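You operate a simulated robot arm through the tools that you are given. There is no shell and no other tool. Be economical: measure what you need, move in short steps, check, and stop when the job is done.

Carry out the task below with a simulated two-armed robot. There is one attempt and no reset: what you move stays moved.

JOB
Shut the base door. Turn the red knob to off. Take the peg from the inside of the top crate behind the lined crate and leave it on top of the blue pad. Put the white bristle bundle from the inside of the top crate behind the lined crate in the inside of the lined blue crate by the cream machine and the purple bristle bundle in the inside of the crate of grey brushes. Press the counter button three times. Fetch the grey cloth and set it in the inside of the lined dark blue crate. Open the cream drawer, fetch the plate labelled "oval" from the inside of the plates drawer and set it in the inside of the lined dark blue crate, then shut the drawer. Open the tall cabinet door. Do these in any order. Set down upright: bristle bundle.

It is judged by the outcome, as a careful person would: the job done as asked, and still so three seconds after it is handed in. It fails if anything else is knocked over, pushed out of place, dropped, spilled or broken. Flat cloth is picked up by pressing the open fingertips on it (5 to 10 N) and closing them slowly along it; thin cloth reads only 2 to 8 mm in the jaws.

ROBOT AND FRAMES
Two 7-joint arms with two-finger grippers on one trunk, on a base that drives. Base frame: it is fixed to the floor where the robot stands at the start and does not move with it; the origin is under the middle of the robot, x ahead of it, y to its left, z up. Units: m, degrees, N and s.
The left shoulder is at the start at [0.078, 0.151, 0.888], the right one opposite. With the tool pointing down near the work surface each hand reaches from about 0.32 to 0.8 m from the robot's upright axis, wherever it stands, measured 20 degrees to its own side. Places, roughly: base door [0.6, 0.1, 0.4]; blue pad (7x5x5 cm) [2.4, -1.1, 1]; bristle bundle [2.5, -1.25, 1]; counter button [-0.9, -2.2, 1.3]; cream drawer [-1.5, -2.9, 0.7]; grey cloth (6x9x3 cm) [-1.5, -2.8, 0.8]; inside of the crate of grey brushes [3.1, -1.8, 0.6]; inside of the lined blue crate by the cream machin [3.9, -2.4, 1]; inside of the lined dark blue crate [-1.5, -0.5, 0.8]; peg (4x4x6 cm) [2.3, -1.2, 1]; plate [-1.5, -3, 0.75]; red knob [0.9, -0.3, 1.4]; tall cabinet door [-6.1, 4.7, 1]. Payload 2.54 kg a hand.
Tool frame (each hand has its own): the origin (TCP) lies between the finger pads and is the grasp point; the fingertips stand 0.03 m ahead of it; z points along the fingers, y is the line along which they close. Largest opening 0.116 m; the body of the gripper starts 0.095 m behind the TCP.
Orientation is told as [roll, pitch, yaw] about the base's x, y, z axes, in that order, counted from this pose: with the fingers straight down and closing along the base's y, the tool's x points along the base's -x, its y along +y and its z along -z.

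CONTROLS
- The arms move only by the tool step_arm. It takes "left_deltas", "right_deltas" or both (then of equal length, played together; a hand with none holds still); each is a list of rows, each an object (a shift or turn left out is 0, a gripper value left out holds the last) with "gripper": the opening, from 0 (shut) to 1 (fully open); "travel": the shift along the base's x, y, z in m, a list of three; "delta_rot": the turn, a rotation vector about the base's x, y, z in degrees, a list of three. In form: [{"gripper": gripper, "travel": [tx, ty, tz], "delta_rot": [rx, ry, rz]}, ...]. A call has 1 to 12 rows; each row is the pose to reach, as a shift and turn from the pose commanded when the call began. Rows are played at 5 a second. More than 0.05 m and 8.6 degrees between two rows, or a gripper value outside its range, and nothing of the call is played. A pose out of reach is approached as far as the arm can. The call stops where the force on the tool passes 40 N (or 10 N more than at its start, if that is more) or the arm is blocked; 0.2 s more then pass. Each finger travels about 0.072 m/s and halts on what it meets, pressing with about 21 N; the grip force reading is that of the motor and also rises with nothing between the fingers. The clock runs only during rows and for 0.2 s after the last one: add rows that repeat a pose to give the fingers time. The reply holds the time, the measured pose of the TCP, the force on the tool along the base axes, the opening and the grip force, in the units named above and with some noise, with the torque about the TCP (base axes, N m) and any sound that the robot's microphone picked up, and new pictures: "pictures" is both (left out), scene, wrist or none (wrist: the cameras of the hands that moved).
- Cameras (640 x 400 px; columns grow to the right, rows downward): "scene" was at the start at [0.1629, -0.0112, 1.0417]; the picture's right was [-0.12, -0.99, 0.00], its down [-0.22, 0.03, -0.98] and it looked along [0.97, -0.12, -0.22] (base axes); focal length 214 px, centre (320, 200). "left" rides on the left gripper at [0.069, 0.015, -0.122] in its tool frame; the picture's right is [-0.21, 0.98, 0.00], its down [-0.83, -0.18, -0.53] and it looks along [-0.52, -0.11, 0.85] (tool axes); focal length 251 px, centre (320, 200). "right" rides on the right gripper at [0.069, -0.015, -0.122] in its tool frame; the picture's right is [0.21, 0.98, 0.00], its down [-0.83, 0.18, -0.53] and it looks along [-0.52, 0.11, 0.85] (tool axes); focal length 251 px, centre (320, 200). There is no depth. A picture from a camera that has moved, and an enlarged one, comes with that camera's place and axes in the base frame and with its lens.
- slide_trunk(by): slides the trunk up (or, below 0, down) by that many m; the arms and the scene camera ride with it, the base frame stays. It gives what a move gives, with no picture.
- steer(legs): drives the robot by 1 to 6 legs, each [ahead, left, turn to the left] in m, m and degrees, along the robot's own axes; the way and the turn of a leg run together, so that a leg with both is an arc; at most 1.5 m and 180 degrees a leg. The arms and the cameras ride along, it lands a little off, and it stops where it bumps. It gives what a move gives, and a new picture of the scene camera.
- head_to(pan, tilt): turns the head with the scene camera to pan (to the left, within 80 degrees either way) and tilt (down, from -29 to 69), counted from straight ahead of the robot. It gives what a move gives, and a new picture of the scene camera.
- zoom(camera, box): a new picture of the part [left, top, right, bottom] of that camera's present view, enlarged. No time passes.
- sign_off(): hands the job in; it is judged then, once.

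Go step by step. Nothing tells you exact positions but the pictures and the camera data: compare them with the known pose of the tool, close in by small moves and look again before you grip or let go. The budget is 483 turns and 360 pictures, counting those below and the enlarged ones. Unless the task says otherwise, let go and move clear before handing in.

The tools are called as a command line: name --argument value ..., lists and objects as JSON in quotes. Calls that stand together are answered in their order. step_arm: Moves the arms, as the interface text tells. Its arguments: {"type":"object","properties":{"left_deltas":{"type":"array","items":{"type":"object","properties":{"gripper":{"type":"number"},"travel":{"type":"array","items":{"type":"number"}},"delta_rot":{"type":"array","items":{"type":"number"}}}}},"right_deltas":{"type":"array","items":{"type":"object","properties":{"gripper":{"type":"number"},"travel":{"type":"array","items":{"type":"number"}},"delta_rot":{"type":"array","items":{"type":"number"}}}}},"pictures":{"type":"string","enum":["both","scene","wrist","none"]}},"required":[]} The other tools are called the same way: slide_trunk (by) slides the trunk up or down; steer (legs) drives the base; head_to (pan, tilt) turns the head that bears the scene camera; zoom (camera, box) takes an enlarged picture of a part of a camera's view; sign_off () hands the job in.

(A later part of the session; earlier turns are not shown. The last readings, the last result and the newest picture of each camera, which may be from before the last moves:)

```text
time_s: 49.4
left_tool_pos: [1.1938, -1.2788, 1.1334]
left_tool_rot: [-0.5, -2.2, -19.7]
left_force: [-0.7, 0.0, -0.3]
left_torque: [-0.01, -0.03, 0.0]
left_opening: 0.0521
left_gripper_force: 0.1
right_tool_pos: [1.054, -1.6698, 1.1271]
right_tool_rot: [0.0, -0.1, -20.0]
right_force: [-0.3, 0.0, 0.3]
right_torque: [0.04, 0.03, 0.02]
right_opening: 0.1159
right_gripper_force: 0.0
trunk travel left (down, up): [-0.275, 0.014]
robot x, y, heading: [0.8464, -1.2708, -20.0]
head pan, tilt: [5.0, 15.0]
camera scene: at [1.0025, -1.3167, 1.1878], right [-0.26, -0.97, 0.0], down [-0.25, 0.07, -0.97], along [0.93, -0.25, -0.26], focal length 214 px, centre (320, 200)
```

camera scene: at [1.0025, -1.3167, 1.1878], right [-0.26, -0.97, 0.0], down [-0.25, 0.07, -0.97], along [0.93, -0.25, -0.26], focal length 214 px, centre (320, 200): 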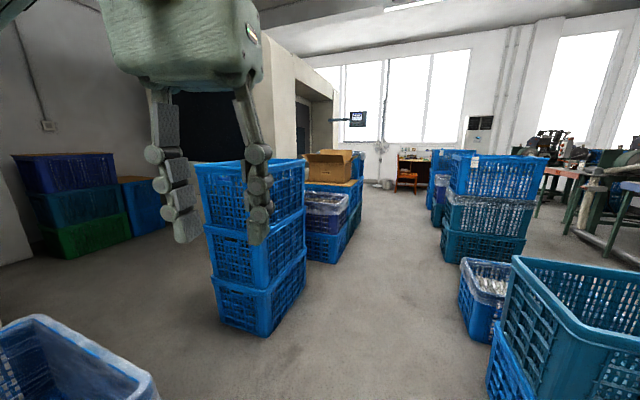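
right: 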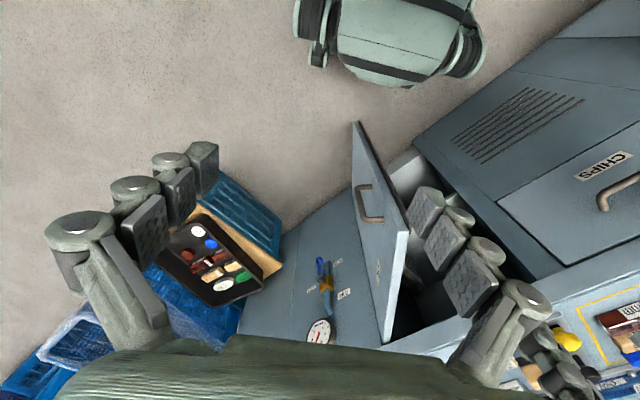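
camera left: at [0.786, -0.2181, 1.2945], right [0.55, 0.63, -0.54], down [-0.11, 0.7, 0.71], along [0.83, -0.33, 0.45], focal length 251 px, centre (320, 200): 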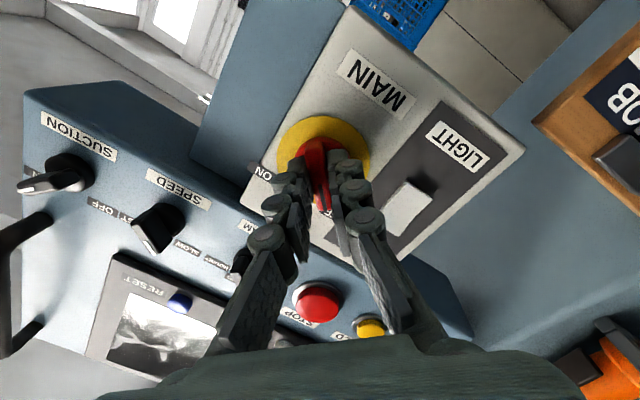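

The three-crate stack's near long side runs from (2.14,-1.24) to (2.59,-1.61), rim about z=1.05. I raise the hands and drive to about (2.05,-1.8) facing 50°.

step_arm --left_deltas '[{"travel": [0, 0, 0.04]}, {"travel": [0, 0, 0.08]}, {"travel": [0, 0, 0.1]}]' --right_deltas '[{"travel": [0, 0, 0.04]}, {"travel": [0, 0, 0.08]}, {"travel": [0, 0, 0.1]}]' --pictures "none"

steer --legs '[[0, 0, -4], [1.28, 0, 0], [0, 0, 74]]'

head_to --pan 0 --tilt 45

```text
time_s: 50.2
left_tool_pos: [1.1937, -1.2788, 1.2334]
left_tool_rot: [-0.4, -2.2, -19.7]
left_force: [-1.0, 0.8, 0.5]
left_torque: [-0.01, 0.0, 0.04]
left_opening: 0.0522
left_gripper_force: 0.0
right_tool_pos: [1.0887, -1.6529, 1.1904]
right_tool_rot: [0.1, -0.1, -20.0]
right_force: [-0.1, 0.8, 0.3]
right_torque: [-0.02, -0.04, -0.01]
right_opening: 0.1163
right_gripper_force: 0.1
right hand out of reach, approached as far as the arm can: row 1, 2, 3
trunk travel left (down, up): [-0.275, 0.014]
robot x, y, heading: [0.8469, -1.272, -20.1]
head pan, tilt: [5.0, 15.0]
```

```text
time_s: 60.4
left_tool_pos: [2.1392, -1.4738, 1.2332]
left_tool_rot: [-0.5, -2.3, 50.0]
left_force: [0.1, 0.3, 0.4]
left_torque: [0.0, 0.01, 0.03]
left_opening: 0.0522
left_gripper_force: 0.1
right_tool_pos: [2.4553, -1.7039, 1.1895]
right_tool_rot: [0.0, -0.1, 49.6]
right_force: [-0.1, -0.4, 0.1]
right_torque: [0.01, 0.03, 0.03]
right_opening: 0.1159
right_gripper_force: 0.0
trunk travel left (down, up): [-0.275, 0.014]
robot x, y, heading: [2.0093, -1.7949, 49.8]
head pan, tilt: [5.0, 15.0]
camera scene: at [2.1109, -1.6695, 1.1878], right [0.82, -0.58, 0.0], down [-0.15, -0.21, -0.97], along [0.56, 0.79, -0.26], focal length 214 px, centre (320, 200)
```

scene: 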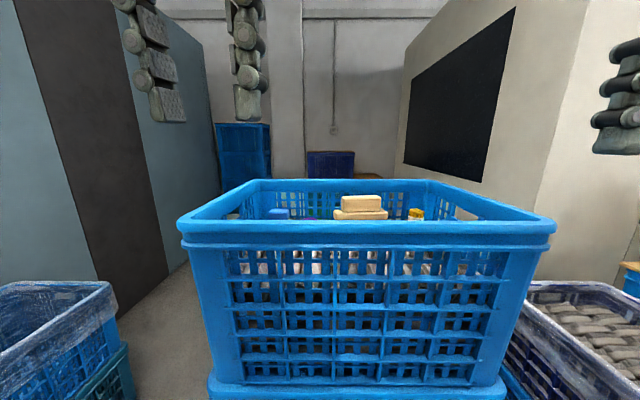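

```text
time_s: 61.4
left_tool_pos: [2.1403, -1.4744, 1.2328]
left_tool_rot: [-0.5, -2.2, 50.0]
left_force: [1.1, 0.2, 0.4]
left_torque: [-0.03, 0.02, 0.01]
left_opening: 0.0521
left_gripper_force: 0.1
right_tool_pos: [2.4556, -1.7037, 1.1892]
right_tool_rot: [-0.1, -0.1, 49.6]
right_force: [0.0, -0.3, -0.3]
right_torque: [0.02, 0.01, 0.01]
right_opening: 0.1157
right_gripper_force: 0.1
trunk travel left (down, up): [-0.275, 0.014]
robot x, y, heading: [2.0097, -1.7963, 49.6]
head pan, tilt: [0.0, 45.0]
camera scene: at [2.1095, -1.6837, 1.141], right [0.76, -0.65, 0.0], down [-0.46, -0.54, -0.71], along [0.46, 0.54, -0.71], focal length 214 px, centre (320, 200)
```

scene: 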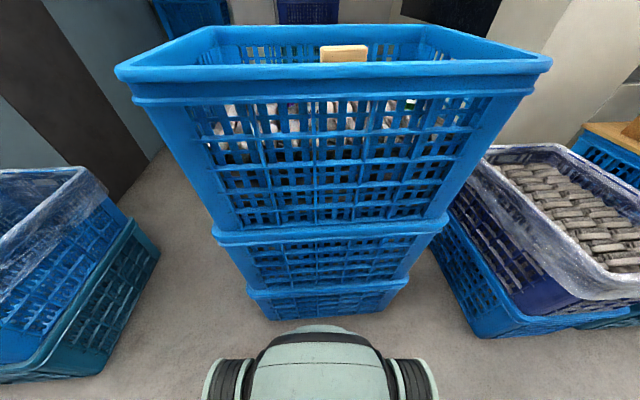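

I check the left wrist view over the crate.

zoom --camera "left" --box '[0, 0, 640, 400]'

zoom --camera "right" --box '[0, 0, 640, 400]'

```text
1.00 times, centred on (320, 200) of left (not enlarged: the box is as wide or as high as the picture)
camera zoom: at [2.0818, -1.5202, 1.3533], right [-0.61, 0.79, 0.0], down [0.65, 0.5, 0.57], along [0.45, 0.35, -0.82], focal length 251 px, centre (320, 200)
```

zoom: 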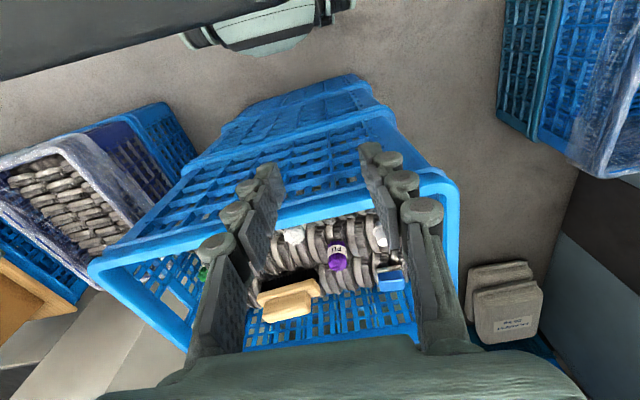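

```text
1.00 times, centred on (320, 200) of right (not enlarged: the box is as wide or as high as the picture)
camera zoom: at [2.4219, -1.7667, 1.3108], right [-0.88, 0.47, 0.0], down [0.4, 0.75, 0.54], along [0.25, 0.47, -0.84], focal length 251 px, centre (320, 200)
```

zoom: 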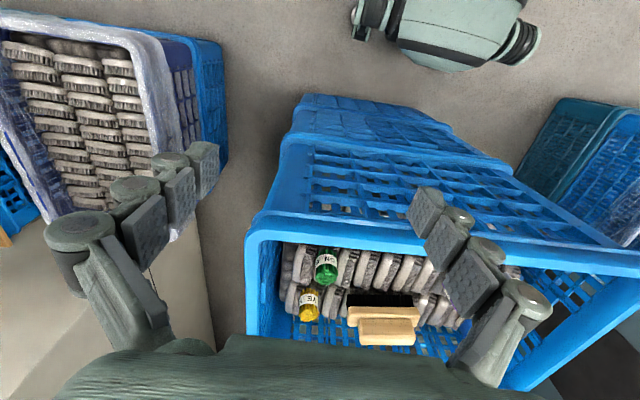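

I enlarge the crate interior.

zoom --camera "left" --box '[180, 180, 440, 350]'

zoom --camera "right" --box '[240, 220, 560, 390]'

```text
2.35 times, centred on (310, 265) of left
camera zoom: at [2.0818, -1.5202, 1.3533], right [-0.61, 0.79, 0.0], down [0.65, 0.5, 0.57], along [0.45, 0.35, -0.82], focal length 592 px, centre (344, 47)
```

zoom: 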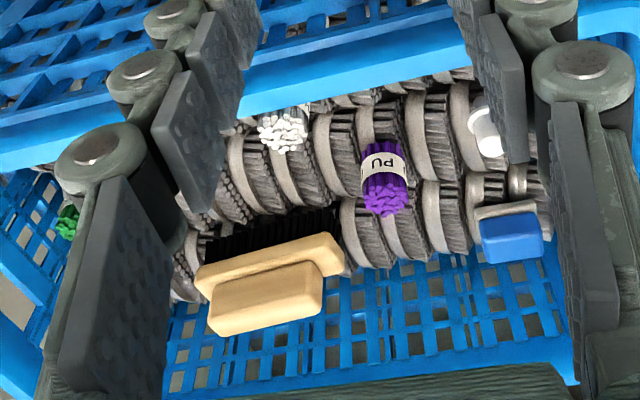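

```text
2.00 times, centred on (400, 305) of right
camera zoom: at [2.4219, -1.7667, 1.3108], right [-0.88, 0.47, 0.0], down [0.4, 0.75, 0.54], along [0.25, 0.47, -0.84], focal length 503 px, centre (160, -10)
```

zoom: 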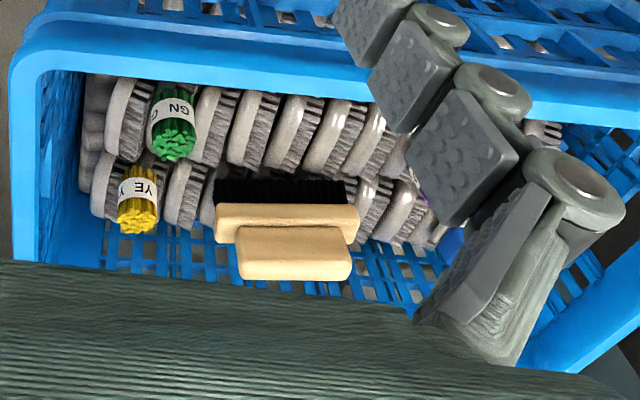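

The crate holds grey brushes with purple/white/green/yellow bundles, a blue pad and a white peg at the left. I edge closer and position the open left hand for a clear overhead view.

steer --legs '[[0.07, 0, 0]]'

step_arm --left_deltas '[{"gripper": 1, "travel": [-0.01, 0.01, 0.03]}, {"gripper": 1, "travel": [-0.02, 0.02, 0.06]}, {"gripper": 1, "travel": [-0.03, 0.02, 0.09]}, {"gripper": 1, "travel": [-0.03, 0.02, 0.09]}]' --pictures "wrist"

```text
time_s: 62.4
left_tool_pos: [2.1867, -1.4204, 1.2332]
left_tool_rot: [-0.5, -2.1, 50.0]
left_force: [0.3, 0.6, 0.6]
left_torque: [-0.04, 0.04, 0.05]
left_opening: 0.0523
left_gripper_force: 0.0
right_tool_pos: [2.5004, -1.6502, 1.1887]
right_tool_rot: [0.0, 0.0, 49.6]
right_force: [0.6, -0.4, 0.2]
right_torque: [-0.03, 0.01, -0.03]
right_opening: 0.1159
right_gripper_force: 0.0
trunk travel left (down, up): [-0.275, 0.014]
robot x, y, heading: [2.0536, -1.7407, 49.9]
head pan, tilt: [0.0, 45.0]
camera scene: at [2.155, -1.6302, 1.1408], right [0.76, -0.65, 0.0], down [-0.46, -0.54, -0.71], along [0.46, 0.54, -0.71], focal length 214 px, centre (320, 200)
```

scene: 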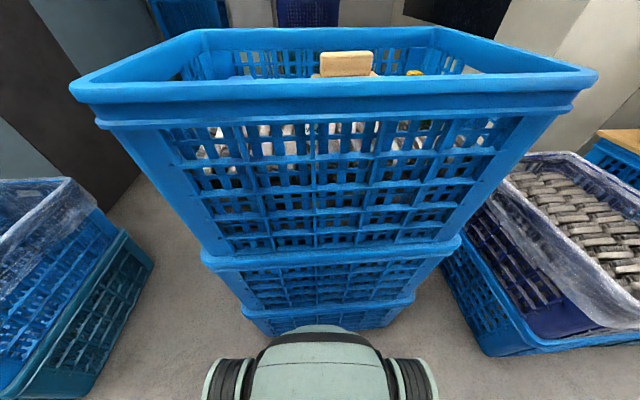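

```text
time_s: 63.4
left_tool_pos: [2.1702, -1.4002, 1.2816]
left_tool_rot: [-0.5, -2.3, 50.0]
left_force: [0.4, 0.7, 0.5]
left_torque: [-0.01, -0.01, -0.03]
left_opening: 0.116
left_gripper_force: 0.0
left hand out of reach, approached as far as the arm can: row 2, 3, 4
right_tool_pos: [2.5009, -1.6522, 1.189]
right_tool_rot: [0.0, 0.0, 49.6]
right_force: [0.7, 0.8, 0.0]
right_torque: [-0.01, 0.02, -0.02]
right_opening: 0.116
right_gripper_force: 0.1
trunk travel left (down, up): [-0.275, 0.014]
robot x, y, heading: [2.052, -1.7465, 49.7]
head pan, tilt: [0.0, 45.0]
camera left: at [2.1116, -1.4472, 1.402], right [-0.61, 0.79, 0.0], down [0.65, 0.5, 0.57], along [0.45, 0.35, -0.82], focal length 251 px, centre (320, 200)
```

left: 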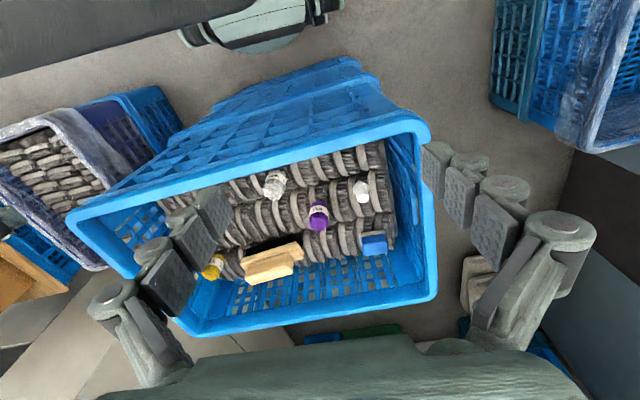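

zoom --camera "left" --box '[210, 130, 430, 300]'

```text
2.35 times, centred on (320, 215) of left
camera zoom: at [2.1116, -1.4472, 1.402], right [-0.61, 0.79, 0.0], down [0.65, 0.5, 0.57], along [0.45, 0.35, -0.82], focal length 592 px, centre (320, 165)
```

zoom: 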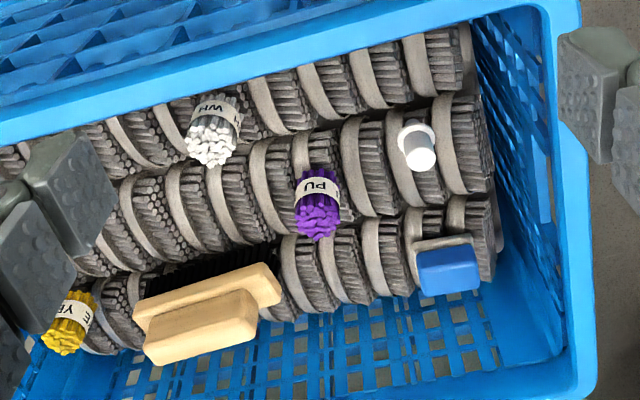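

Estimated: peg pin top (2.289,-1.198,~0.96), pad (2.378,-1.073), purple (2.414,-1.212), white (2.405,-1.342). I move the left hand above the peg, still above the rim, to check.

step_arm --left_deltas '[{"gripper": 1, "travel": [0.019, 0.029, -0.025], "delta_rot": [-1.7, 1.4, 0]}, {"gripper": 1, "travel": [0.038, 0.058, -0.05], "delta_rot": [-1.7, 1.4, 0]}, {"gripper": 1, "travel": [0.057, 0.087, -0.075], "delta_rot": [-1.7, 1.4, 0]}, {"gripper": 0.7, "travel": [0.076, 0.116, -0.1], "delta_rot": [-1.7, 1.4, 0]}, {"gripper": 0.6, "travel": [0.095, 0.145, -0.125], "delta_rot": [-1.7, 1.4, 0]}, {"gripper": 0.6, "travel": [0.114, 0.174, -0.15], "delta_rot": [-1.7, 1.4, 0]}, {"gripper": 0.6, "travel": [0.132, 0.202, -0.173], "delta_rot": [-1.7, 1.4, 0]}, {"gripper": 0.6, "travel": [0.132, 0.202, -0.173], "delta_rot": [-1.7, 1.4, 0]}]' --pictures "both"

```text
time_s: 65.2
left_tool_pos: [2.3019, -1.1988, 1.1087]
left_tool_rot: [-0.5, -0.1, 50.0]
left_force: [0.6, 0.7, -0.2]
left_torque: [0.01, 0.02, -0.02]
left_opening: 0.0694
left_gripper_force: 0.2
right_tool_pos: [2.5001, -1.651, 1.1892]
right_tool_rot: [0.0, 0.0, 49.5]
right_force: [-0.2, 0.2, 0.3]
right_torque: [0.01, 0.01, -0.02]
right_opening: 0.1161
right_gripper_force: 0.1
trunk travel left (down, up): [-0.275, 0.014]
robot x, y, heading: [2.0567, -1.7445, 49.7]
head pan, tilt: [0.0, 45.0]
camera scene: at [2.1542, -1.6311, 1.141], right [0.76, -0.65, 0.0], down [-0.46, -0.54, -0.71], along [0.46, 0.54, -0.71], focal length 214 px, centre (320, 200)
camera left: at [2.2456, -1.241, 1.2315], right [-0.61, 0.79, -0.01], down [0.67, 0.52, 0.54], along [0.43, 0.32, -0.84], focal length 251 px, centre (320, 200)
```

scene: 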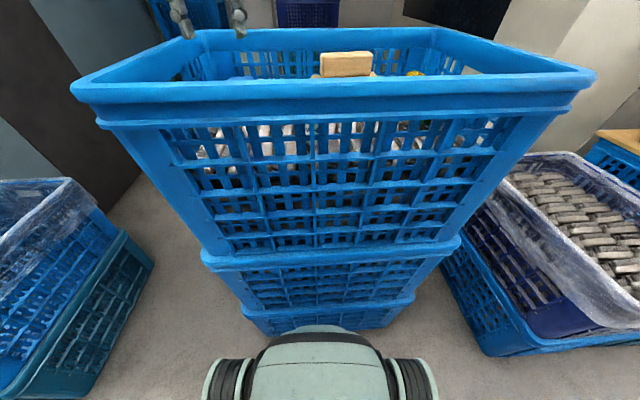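
left: 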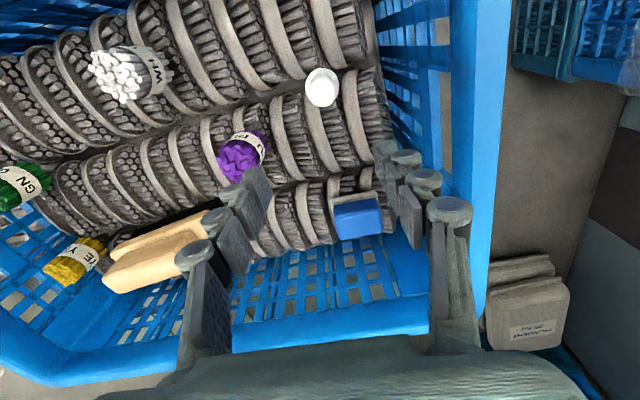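

Refined from two views: peg top (2.272,-1.222,1.007), purple top (2.372,-1.245,1.01), white top (2.365,-1.356,1.015). I centre the hand over the peg and lower a little.

step_arm --left_deltas '[{"gripper": 0.6, "travel": [-0.03, -0.023, 0]}, {"gripper": 0.6, "travel": [-0.03, -0.023, -0.04]}, {"gripper": 0.6, "travel": [-0.03, -0.023, -0.04]}]' --pictures "wrist"

zoom --camera "left" --box '[230, 100, 450, 240]'

```text
time_s: 66.0
left_tool_pos: [2.2729, -1.2226, 1.0676]
left_tool_rot: [-0.5, -0.1, 50.0]
left_force: [-0.1, -0.4, -0.2]
left_torque: [0.03, 0.01, 0.01]
left_opening: 0.0697
left_gripper_force: 0.1
right_tool_pos: [2.5, -1.6512, 1.1896]
right_tool_rot: [0.0, -0.1, 49.6]
right_force: [0.1, 0.0, -0.6]
right_torque: [0.01, -0.02, -0.01]
right_opening: 0.116
right_gripper_force: 0.1
trunk travel left (down, up): [-0.275, 0.014]
robot x, y, heading: [2.0549, -1.7419, 49.8]
head pan, tilt: [0.0, 45.0]
camera left: at [2.2167, -1.2647, 1.1913], right [-0.61, 0.79, -0.01], down [0.67, 0.52, 0.54], along [0.43, 0.32, -0.84], focal length 251 px, centre (320, 200)
```

left: 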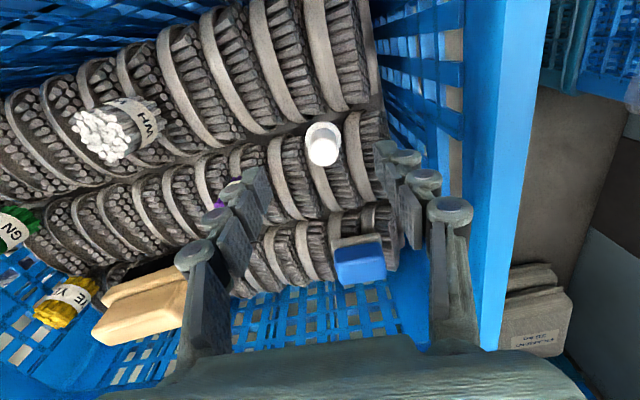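

```text
2.86 times, centred on (340, 170) of left
camera zoom: at [2.2167, -1.2647, 1.1913], right [-0.61, 0.79, -0.01], down [0.67, 0.52, 0.54], along [0.43, 0.32, -0.84], focal length 718 px, centre (263, 286)
```

zoom: 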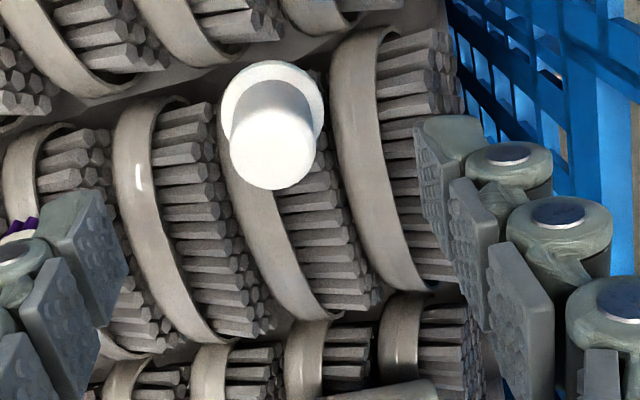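

Peg stands on a small flange, pin on top, centred at (2.272,-1.221). I lower so the tips come beside the pin and look again.

step_arm --left_deltas '[{"gripper": 0.5, "travel": [0, 0.001, -0.025]}, {"gripper": 0.5, "travel": [0, 0.001, -0.045]}, {"gripper": 0.5, "travel": [0, 0.001, -0.045]}]' --pictures "none"

zoom --camera "left" --box '[230, 80, 450, 240]'

```text
time_s: 66.8
left_tool_pos: [2.2727, -1.2207, 1.0231]
left_tool_rot: [-0.5, 0.0, 50.0]
left_force: [-0.7, 0.1, 0.1]
left_torque: [-0.01, -0.01, 0.02]
left_opening: 0.0578
left_gripper_force: 0.0
right_tool_pos: [2.5005, -1.6509, 1.1898]
right_tool_rot: [0.0, -0.1, 49.7]
right_force: [0.5, 0.8, -0.2]
right_torque: [0.01, 0.02, 0.0]
right_opening: 0.1159
right_gripper_force: 0.0
trunk travel left (down, up): [-0.275, 0.014]
robot x, y, heading: [2.0548, -1.744, 49.7]
head pan, tilt: [0.0, 45.0]
```

```text
2.50 times, centred on (340, 160) of left
camera zoom: at [2.2174, -1.2631, 1.146], right [-0.61, 0.79, -0.01], down [0.67, 0.52, 0.54], along [0.43, 0.32, -0.84], focal length 629 px, centre (270, 300)
```

zoom: 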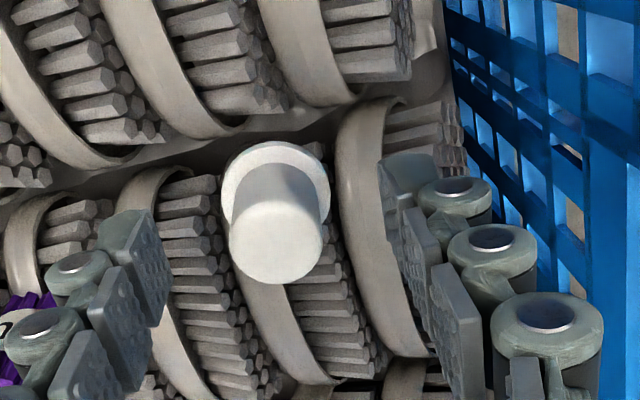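

Pin top is at 1.012, flange at about 0.976; I lower 8 mm more and close on the pin.

step_arm --left_deltas '[{"gripper": 0.5, "travel": [0, 0, -0.008]}, {"gripper": 0.25, "travel": [0, 0, -0.008]}, {"gripper": 0.15, "travel": [0, 0, -0.008]}, {"gripper": 0.1, "travel": [0, 0, -0.008]}, {"gripper": 0.1, "travel": [0, 0, -0.008]}]' --pictures "none"

zoom --camera "left" --box '[230, 80, 450, 240]'

```text
time_s: 68.0
left_tool_pos: [2.2722, -1.2211, 1.0156]
left_tool_rot: [-0.4, 0.0, 49.9]
left_force: [-0.9, 0.0, 0.1]
left_torque: [0.02, 0.05, 0.0]
left_opening: 0.0228
left_gripper_force: 20.9
right_tool_pos: [2.4997, -1.651, 1.1885]
right_tool_rot: [0.0, -0.1, 49.6]
right_force: [-0.5, -0.3, 0.0]
right_torque: [-0.01, -0.01, 0.0]
right_opening: 0.1163
right_gripper_force: 0.0
trunk travel left (down, up): [-0.275, 0.014]
robot x, y, heading: [2.0527, -1.7435, 49.9]
head pan, tilt: [0.0, 45.0]
```

```text
2.50 times, centred on (340, 160) of left
camera zoom: at [2.2168, -1.2631, 1.1382], right [-0.61, 0.79, -0.01], down [0.67, 0.52, 0.54], along [0.43, 0.32, -0.84], focal length 629 px, centre (270, 300)
```

zoom: 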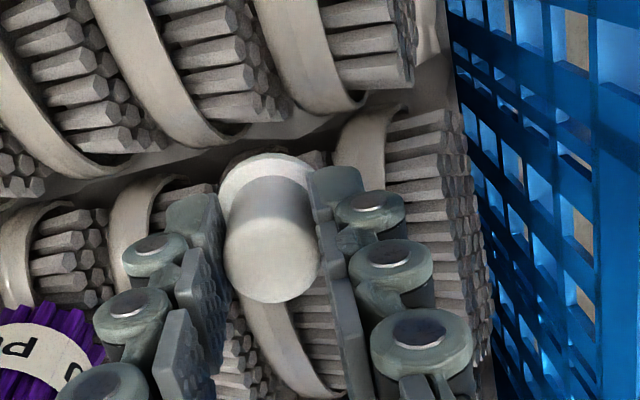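

Pin held (23 mm). I lift and look at the pad.

step_arm --left_deltas '[{"travel": [0, 0, 0.03]}, {"travel": [0, 0, 0.06]}, {"travel": [0, 0, 0.09]}]' --pictures "wrist"

zoom --camera "left" --box '[250, 80, 450, 280]'

```text
time_s: 68.8
left_tool_pos: [2.2712, -1.2208, 1.1063]
left_tool_rot: [-0.5, 0.0, 49.9]
left_force: [0.9, 0.4, 0.3]
left_torque: [0.02, -0.01, 0.01]
left_opening: 0.0227
left_gripper_force: 21.0
right_tool_pos: [2.4997, -1.6517, 1.1895]
right_tool_rot: [-0.1, -0.1, 49.5]
right_force: [0.2, -0.3, -0.2]
right_torque: [-0.04, 0.01, 0.01]
right_opening: 0.1159
right_gripper_force: 0.0
trunk travel left (down, up): [-0.275, 0.014]
robot x, y, heading: [2.0546, -1.7443, 49.5]
head pan, tilt: [0.0, 45.0]
camera left: at [2.2158, -1.2633, 1.2286], right [-0.61, 0.79, -0.01], down [0.67, 0.52, 0.54], along [0.43, 0.32, -0.84], focal length 251 px, centre (320, 200)
```

left: 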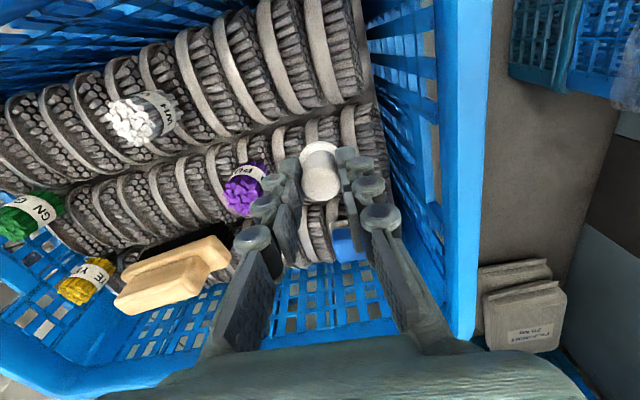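

```text
2.00 times, centred on (350, 180) of left
camera zoom: at [2.2158, -1.2633, 1.2286], right [-0.61, 0.79, -0.01], down [0.67, 0.52, 0.54], along [0.43, 0.32, -0.84], focal length 503 px, centre (260, 240)
```

zoom: 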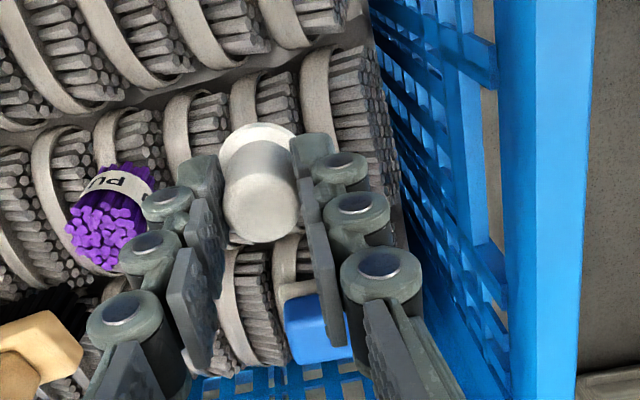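

Pad top centre triangulates to (2.360,-1.100,0.992). I carry the peg over it and check.

step_arm --left_deltas '[{"travel": [0.03, 0.04, 0]}, {"travel": [0.06, 0.08, 0]}, {"travel": [0.089, 0.121, 0]}, {"travel": [0.089, 0.121, -0.025]}, {"travel": [0.089, 0.121, -0.025]}]' --pictures "none"

zoom --camera "left" --box '[230, 80, 450, 240]'

```text
refused: row 3 steps farther than a row can; nothing moved
```

```text
2.50 times, centred on (340, 160) of left
camera zoom: at [2.2158, -1.2633, 1.2286], right [-0.61, 0.79, -0.01], down [0.67, 0.52, 0.54], along [0.43, 0.32, -0.84], focal length 629 px, centre (270, 300)
```

zoom: 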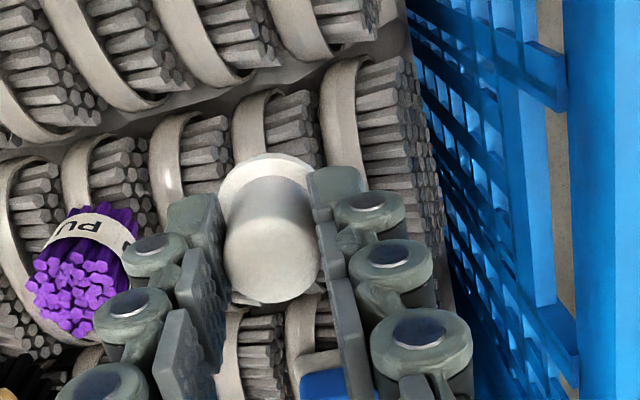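

step_arm --left_deltas '[{"travel": [0.022, 0.03, 0]}, {"travel": [0.045, 0.06, 0]}, {"travel": [0.067, 0.09, 0]}, {"travel": [0.089, 0.121, 0]}, {"travel": [0.089, 0.121, -0.025]}, {"travel": [0.089, 0.121, -0.025]}]' --pictures "none"

zoom --camera "left" --box '[230, 80, 450, 240]'

```text
time_s: 70.2
left_tool_pos: [2.36, -1.0991, 1.08]
left_tool_rot: [-0.5, 0.0, 50.0]
left_force: [-0.2, -0.1, -1.0]
left_torque: [0.02, -0.01, 0.01]
left_opening: 0.0226
left_gripper_force: 21.3
right_tool_pos: [2.5014, -1.6516, 1.1899]
right_tool_rot: [0.0, -0.1, 49.7]
right_force: [0.7, 0.1, 0.5]
right_torque: [0.01, 0.01, -0.02]
right_opening: 0.1159
right_gripper_force: 0.0
trunk travel left (down, up): [-0.275, 0.014]
robot x, y, heading: [2.0563, -1.7465, 49.4]
head pan, tilt: [0.0, 45.0]
```

```text
2.50 times, centred on (340, 160) of left
camera zoom: at [2.3052, -1.1425, 1.2033], right [-0.61, 0.79, -0.01], down [0.67, 0.52, 0.54], along [0.43, 0.32, -0.84], focal length 629 px, centre (270, 300)
```

zoom: 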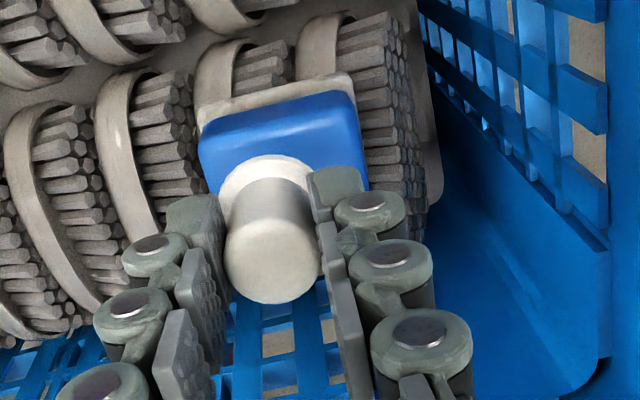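

The pad is right below. I lower gently until contact.

step_arm --left_deltas '[{"travel": [0.001, 0.003, -0.008]}, {"travel": [0.001, 0.003, -0.014]}, {"travel": [0.001, 0.003, -0.018]}, {"travel": [0.001, 0.003, -0.022]}]' --pictures "none"

zoom --camera "left" --box '[230, 80, 450, 240]'

```text
time_s: 71.2
left_tool_pos: [2.361, -1.0965, 1.0587]
left_tool_rot: [-0.5, 0.0, 50.1]
left_force: [1.1, 0.1, 0.4]
left_torque: [-0.01, 0.0, 0.01]
left_opening: 0.0229
left_gripper_force: 21.3
right_tool_pos: [2.4994, -1.6514, 1.1905]
right_tool_rot: [0.0, -0.1, 49.6]
right_force: [-0.2, 0.0, -0.3]
right_torque: [0.01, -0.01, -0.01]
right_opening: 0.1162
right_gripper_force: 0.1
trunk travel left (down, up): [-0.275, 0.014]
robot x, y, heading: [2.0529, -1.7444, 49.8]
head pan, tilt: [0.0, 45.0]
```

```text
2.50 times, centred on (340, 160) of left
camera zoom: at [2.3059, -1.1391, 1.1814], right [-0.61, 0.79, -0.01], down [0.67, 0.52, 0.54], along [0.43, 0.32, -0.84], focal length 629 px, centre (270, 300)
```

zoom: 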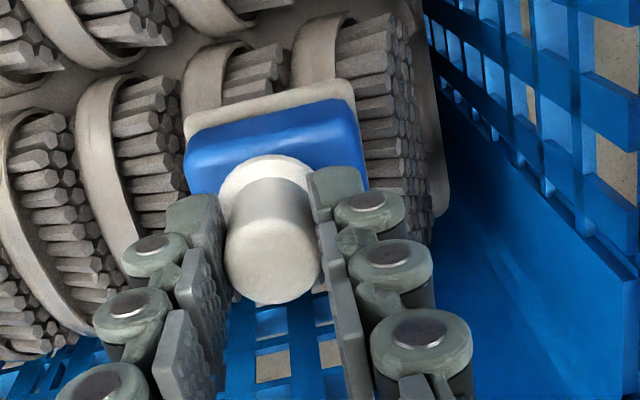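

No contact yet. I shift 8 mm forward to be nearer the middle of the pad top and continue down in small steps.

step_arm --left_deltas '[{"travel": [0.005, 0.006, 0]}, {"travel": [0.005, 0.006, -0.004]}, {"travel": [0.005, 0.006, -0.008]}, {"travel": [0.005, 0.006, -0.011]}]' --pictures "none"

zoom --camera "left" --box '[230, 80, 450, 240]'

```text
time_s: 72.2
left_tool_pos: [2.3651, -1.0925, 1.0506]
left_tool_rot: [-0.6, -0.2, 50.1]
left_force: [-0.7, 0.7, 19.0]
left_torque: [0.07, -0.04, 0.02]
left_opening: 0.0229
left_gripper_force: 20.3
right_tool_pos: [2.4995, -1.653, 1.1907]
right_tool_rot: [0.1, -0.2, 49.6]
right_force: [0.0, 0.3, 0.6]
right_torque: [-0.01, 0.03, -0.01]
right_opening: 0.1159
right_gripper_force: 0.0
trunk travel left (down, up): [-0.275, 0.014]
robot x, y, heading: [2.0549, -1.7434, 49.7]
head pan, tilt: [0.0, 45.0]
```

```text
2.50 times, centred on (340, 160) of left
camera zoom: at [2.31, -1.1351, 1.1727], right [-0.61, 0.79, -0.01], down [0.67, 0.52, 0.54], along [0.43, 0.32, -0.84], focal length 629 px, centre (270, 300)
```

zoom: 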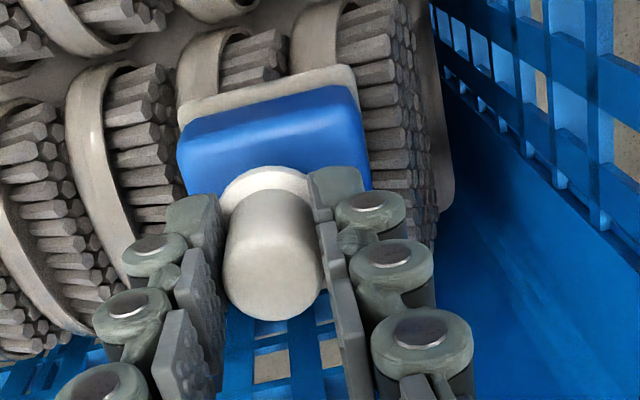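

Contact felt (19 N up), with pad visible around the flange. I ease off 3 mm, open gently and rise.

step_arm --left_deltas '[{"gripper": 0.2, "travel": [0, 0, 0.002]}, {"gripper": 0.24, "travel": [0, 0, 0.002]}, {"gripper": 0.3, "travel": [0, 0, 0.002]}, {"gripper": 0.4, "travel": [0, 0, 0.002]}, {"gripper": 0.45, "travel": [0, 0, 0.04]}, {"gripper": 0.5, "travel": [0, 0, 0.085]}]' --pictures "none"

zoom --camera "left" --box '[200, 80, 450, 260]'

```text
time_s: 73.6
left_tool_pos: [2.3642, -1.0986, 1.1179]
left_tool_rot: [-0.5, -0.1, 49.9]
left_force: [0.4, -0.3, -0.1]
left_torque: [-0.03, -0.05, 0.01]
left_opening: 0.0584
left_gripper_force: 0.1
left hand out of reach, approached as far as the arm can: row 6
right_tool_pos: [2.5002, -1.65, 1.1899]
right_tool_rot: [0.0, -0.2, 49.6]
right_force: [1.0, 1.3, 0.4]
right_torque: [-0.07, -0.05, -0.03]
right_opening: 0.1158
right_gripper_force: 0.0
trunk travel left (down, up): [-0.275, 0.014]
robot x, y, heading: [2.055, -1.7404, 49.4]
head pan, tilt: [0.0, 45.0]
```

```text
2.22 times, centred on (325, 170) of left
camera zoom: at [2.3085, -1.141, 1.2403], right [-0.61, 0.79, -0.01], down [0.67, 0.52, 0.54], along [0.43, 0.32, -0.84], focal length 559 px, centre (309, 267)
```

zoom: 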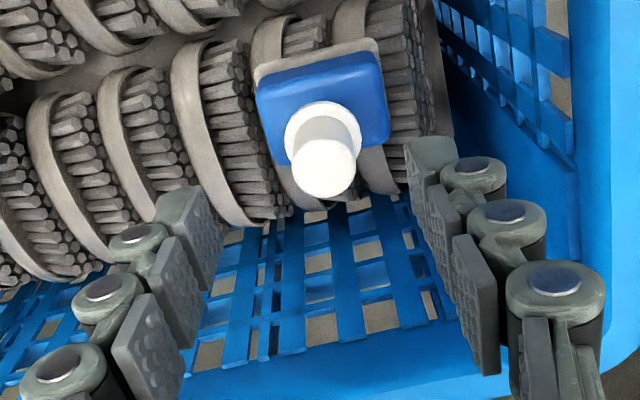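

The peg stands on the blue pad. Next the purple bundle: I move the left hand above it.

step_arm --left_deltas '[{"gripper": 0.8, "travel": [0.002, -0.049, -0.0]}, {"gripper": 0.8, "travel": [0.004, -0.098, -0.0]}, {"gripper": 0.8, "travel": [0.008, -0.146, -0.01]}, {"gripper": 0.8, "travel": [0.008, -0.146, -0.03]}, {"gripper": 0.8, "travel": [0.008, -0.146, -0.03]}]' --pictures "wrist"

zoom --camera "left" --box '[230, 80, 450, 240]'

```text
time_s: 74.8
left_tool_pos: [2.3719, -1.2454, 1.0863]
left_tool_rot: [-0.5, 0.0, 50.0]
left_force: [0.6, 0.0, 0.0]
left_torque: [0.03, 0.01, 0.02]
left_opening: 0.093
left_gripper_force: 0.1
right_tool_pos: [2.5001, -1.6516, 1.1895]
right_tool_rot: [0.0, -0.1, 49.6]
right_force: [0.3, -0.2, -0.9]
right_torque: [-0.03, 0.0, 0.0]
right_opening: 0.1158
right_gripper_force: 0.0
trunk travel left (down, up): [-0.275, 0.014]
robot x, y, heading: [2.0548, -1.7444, 50.0]
head pan, tilt: [0.0, 45.0]
camera left: at [2.3165, -1.2873, 1.2088], right [-0.61, 0.79, -0.01], down [0.67, 0.52, 0.54], along [0.43, 0.32, -0.84], focal length 251 px, centre (320, 200)
```

left: 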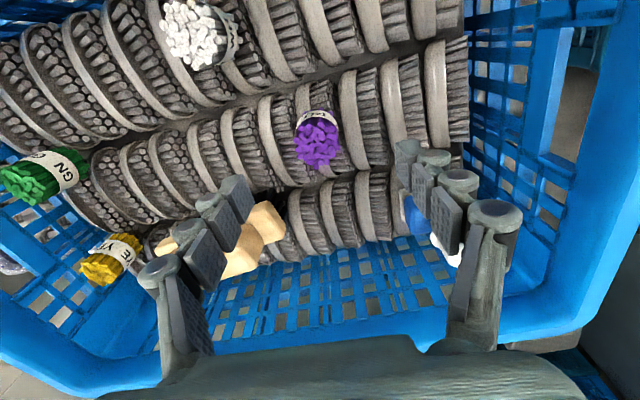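

```text
2.50 times, centred on (340, 160) of left
camera zoom: at [2.3165, -1.2873, 1.2088], right [-0.61, 0.79, -0.01], down [0.67, 0.52, 0.54], along [0.43, 0.32, -0.84], focal length 629 px, centre (270, 300)
```

zoom: 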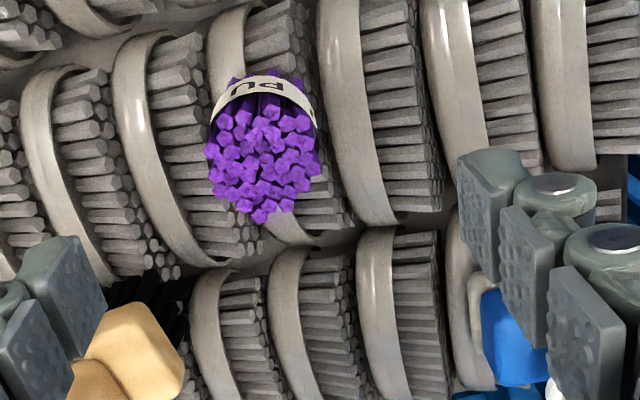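

Purple bundle centre (2.375,-1.247), top 1.01, standing on brushes at about 0.957. I descend with the jaws open 7 cm and close on the band.

step_arm --left_deltas '[{"gripper": 0.6, "travel": [0.003, -0.001, -0.02]}, {"gripper": 0.6, "travel": [0.003, -0.001, -0.05]}, {"gripper": 0.6, "travel": [0.003, -0.001, -0.08]}, {"gripper": 0.6, "travel": [0.003, -0.001, -0.084]}]' --pictures "none"

zoom --camera "left" --box '[230, 60, 450, 220]'

```text
time_s: 75.8
left_tool_pos: [2.3738, -1.2446, 1.0046]
left_tool_rot: [-0.6, -0.2, 50.1]
left_force: [-0.5, 0.0, -0.4]
left_torque: [-0.01, 0.03, -0.01]
left_opening: 0.0696
left_gripper_force: 0.1
right_tool_pos: [2.4981, -1.6513, 1.1904]
right_tool_rot: [0.0, -0.1, 49.6]
right_force: [-0.4, 0.8, -0.6]
right_torque: [0.0, 0.0, 0.01]
right_opening: 0.1161
right_gripper_force: 0.0
trunk travel left (down, up): [-0.275, 0.014]
robot x, y, heading: [2.0557, -1.7428, 49.7]
head pan, tilt: [0.0, 45.0]
```

```text
2.50 times, centred on (340, 140) of left
camera zoom: at [2.3179, -1.287, 1.1265], right [-0.61, 0.79, -0.01], down [0.66, 0.52, 0.54], along [0.43, 0.32, -0.84], focal length 629 px, centre (270, 350)
```

zoom: 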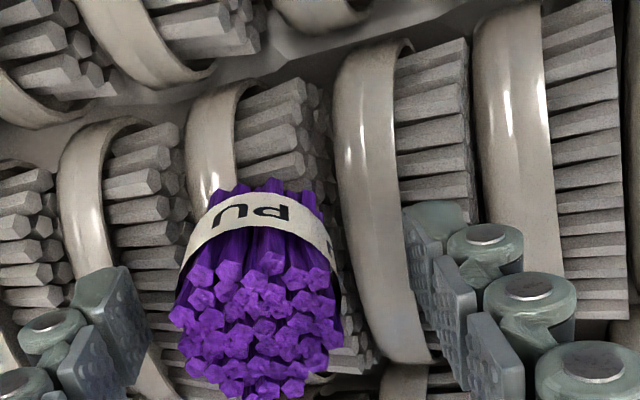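

step_arm --left_deltas '[{"gripper": 0.6, "travel": [0.002, -0.002, -0.007]}, {"gripper": 0.4, "travel": [0.002, -0.002, -0.007]}, {"gripper": 0.3, "travel": [0.002, -0.002, -0.007]}, {"gripper": 0.2, "travel": [0.002, -0.002, -0.007]}, {"gripper": 0.2, "travel": [0.002, -0.002, -0.007]}]' --pictures "none"

zoom --camera "left" --box '[230, 60, 450, 220]'

```text
time_s: 77.0
left_tool_pos: [2.3741, -1.2464, 0.9959]
left_tool_rot: [-0.7, -0.2, 50.1]
left_force: [0.4, 0.4, -0.5]
left_torque: [0.01, -0.01, -0.03]
left_opening: 0.0391
left_gripper_force: 20.8
right_tool_pos: [2.4982, -1.6503, 1.1908]
right_tool_rot: [-0.2, -0.3, 49.5]
right_force: [-0.4, 0.0, 0.3]
right_torque: [0.0, 0.02, 0.04]
right_opening: 0.1157
right_gripper_force: 0.1
trunk travel left (down, up): [-0.275, 0.014]
robot x, y, heading: [2.0561, -1.7414, 49.7]
head pan, tilt: [0.0, 45.0]
```

```text
2.50 times, centred on (340, 140) of left
camera zoom: at [2.3182, -1.288, 1.1189], right [-0.61, 0.79, -0.01], down [0.66, 0.52, 0.54], along [0.43, 0.32, -0.84], focal length 629 px, centre (270, 350)
```

zoom: 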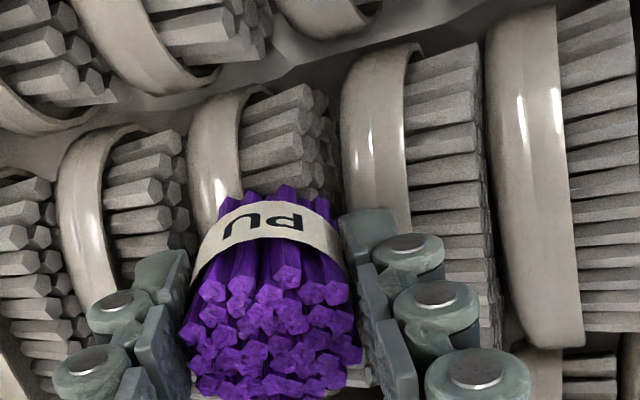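

Purple held (39 mm). I lift it clear and move it off to the left, then look with the right hand at the white bundle.

step_arm --left_deltas '[{"travel": [0, 0, 0.04]}, {"travel": [0, 0, 0.08]}, {"travel": [0, 0, 0.12]}, {"travel": [-0.03, 0, 0.16]}, {"travel": [-0.07, 0, 0.18]}, {"travel": [-0.11, 0, 0.19]}, {"travel": [-0.15, 0, 0.19]}, {"travel": [-0.19, 0, 0.19]}, {"travel": [-0.22, 0, 0.19]}]' --right_deltas '[{"travel": [0, 0, 0]}, {"travel": [0, 0, 0]}, {"travel": [0, 0, 0]}, {"travel": [0, 0, 0]}, {"travel": [0, 0, 0]}, {"travel": [-0.03, 0.04, 0]}, {"travel": [-0.06, 0.08, 0]}, {"travel": [-0.09, 0.12, 0]}, {"travel": [-0.11, 0.16, 0]}]' --pictures "both"

```text
time_s: 79.0
left_tool_pos: [2.1563, -1.2463, 1.1849]
left_tool_rot: [-0.5, 0.1, 50.0]
left_force: [0.1, -0.5, -0.1]
left_torque: [-0.02, -0.01, 0.0]
left_opening: 0.0396
left_gripper_force: 21.4
right_tool_pos: [2.3881, -1.4895, 1.1893]
right_tool_rot: [0.0, -0.1, 49.5]
right_force: [0.0, 0.4, 0.3]
right_torque: [0.0, 0.0, -0.02]
right_opening: 0.1158
right_gripper_force: 0.1
trunk travel left (down, up): [-0.275, 0.014]
robot x, y, heading: [2.058, -1.7444, 49.8]
head pan, tilt: [0.0, 45.0]
camera scene: at [2.1537, -1.6301, 1.1409], right [0.76, -0.65, 0.0], down [-0.46, -0.54, -0.71], along [0.46, 0.54, -0.71], focal length 214 px, centre (320, 200)
camera right: at [2.355, -1.5526, 1.3107], right [-0.88, 0.47, 0.0], down [0.4, 0.75, 0.53], along [0.25, 0.47, -0.84], focal length 251 px, centre (320, 200)
camera left: at [2.1009, -1.2895, 1.3074], right [-0.61, 0.79, -0.01], down [0.67, 0.52, 0.54], along [0.43, 0.32, -0.84], focal length 251 px, centre (320, 200)
```

scene: 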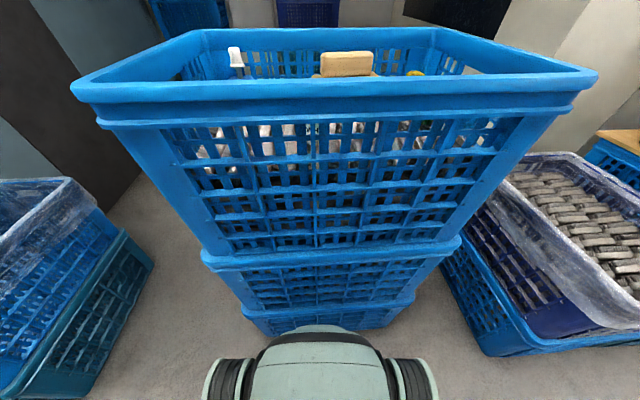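
right: 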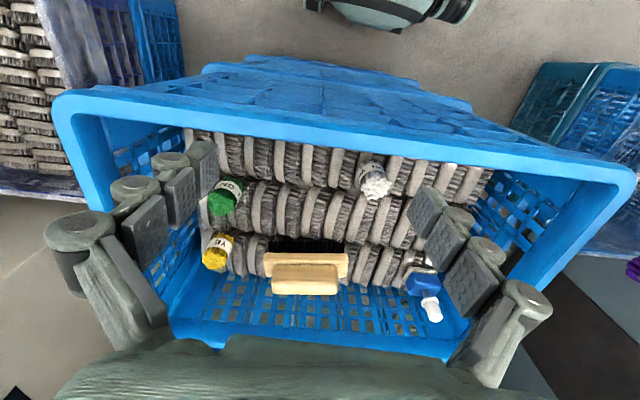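
left: 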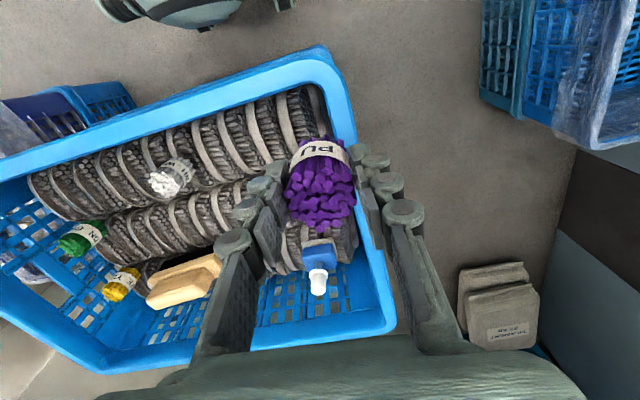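

White bundle at about (2.365,-1.360). I bring the right hand above it.

step_arm --right_deltas '[{"gripper": 0.8, "travel": [-0.008, 0.043, -0.02]}, {"gripper": 0.7, "travel": [-0.016, 0.086, -0.04]}, {"gripper": 0.6, "travel": [-0.023, 0.129, -0.06]}, {"gripper": 0.6, "travel": [-0.023, 0.129, -0.1]}, {"gripper": 0.6, "travel": [-0.023, 0.129, -0.1]}]' --pictures "wrist"

zoom --camera "right" --box '[210, 60, 430, 220]'

```text
time_s: 80.2
left_tool_pos: [2.1575, -1.248, 1.1849]
left_tool_rot: [-0.4, 0.0, 50.0]
left_force: [-0.1, 0.0, -0.5]
left_torque: [0.0, 0.0, 0.01]
left_opening: 0.0392
left_gripper_force: 20.8
right_tool_pos: [2.3667, -1.3631, 1.0907]
right_tool_rot: [0.0, -0.1, 49.6]
right_force: [0.1, 0.2, 0.1]
right_torque: [-0.01, -0.02, -0.03]
right_opening: 0.0696
right_gripper_force: 0.0
trunk travel left (down, up): [-0.275, 0.014]
robot x, y, heading: [2.0569, -1.7433, 49.6]
head pan, tilt: [0.0, 45.0]
camera right: at [2.3333, -1.425, 1.2111], right [-0.88, 0.47, 0.0], down [0.4, 0.75, 0.54], along [0.25, 0.47, -0.84], focal length 251 px, centre (320, 200)
```

right: 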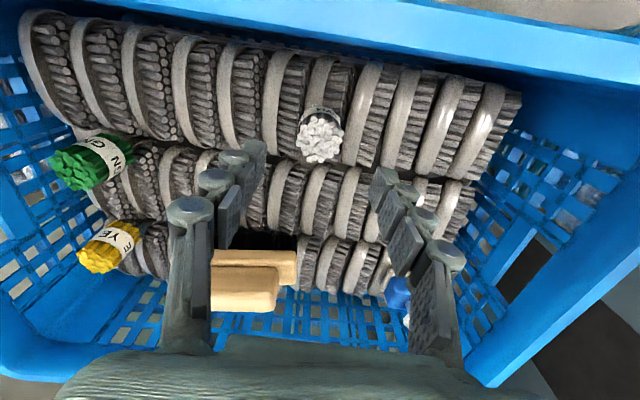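

```text
2.50 times, centred on (320, 140) of right
camera zoom: at [2.3333, -1.425, 1.2111], right [-0.88, 0.47, 0.0], down [0.4, 0.75, 0.54], along [0.25, 0.47, -0.84], focal length 629 px, centre (320, 350)
```

zoom: 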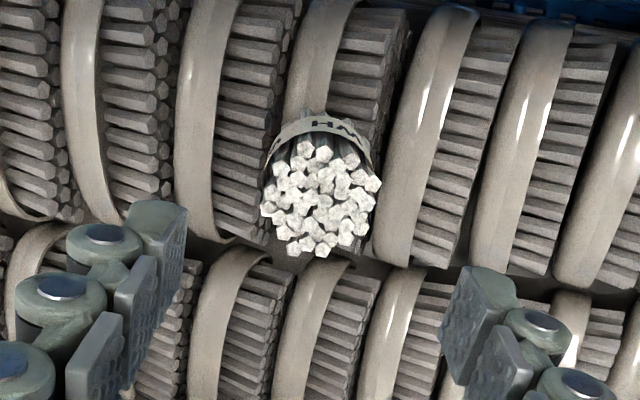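

White is centred beneath. I descend and grip its band.

step_arm --right_deltas '[{"gripper": 0.6, "travel": [-0.001, -0.001, -0.03]}, {"gripper": 0.6, "travel": [-0.001, -0.001, -0.06]}, {"gripper": 0.6, "travel": [-0.001, -0.001, -0.085]}, {"gripper": 0.6, "travel": [-0.001, -0.001, -0.092]}]' --pictures "none"

zoom --camera "right" --box '[210, 60, 430, 220]'

```text
time_s: 81.2
left_tool_pos: [2.1538, -1.2491, 1.1867]
left_tool_rot: [-0.7, -0.2, 50.0]
left_force: [0.1, 0.5, 0.2]
left_torque: [0.0, 0.0, -0.02]
left_opening: 0.0391
left_gripper_force: 20.7
right_tool_pos: [2.3631, -1.3636, 1.0021]
right_tool_rot: [-0.1, -0.8, 49.6]
right_force: [-0.6, 0.6, 0.2]
right_torque: [0.03, 0.02, -0.01]
right_opening: 0.0695
right_gripper_force: 0.1
trunk travel left (down, up): [-0.275, 0.014]
robot x, y, heading: [2.0575, -1.7451, 49.6]
head pan, tilt: [0.0, 45.0]
```

```text
2.50 times, centred on (320, 140) of right
camera zoom: at [2.3298, -1.4271, 1.123], right [-0.88, 0.47, 0.0], down [0.39, 0.74, 0.54], along [0.26, 0.48, -0.84], focal length 629 px, centre (320, 350)
```

zoom: 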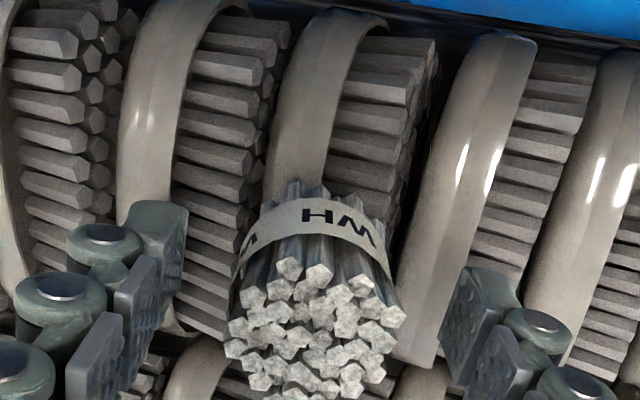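

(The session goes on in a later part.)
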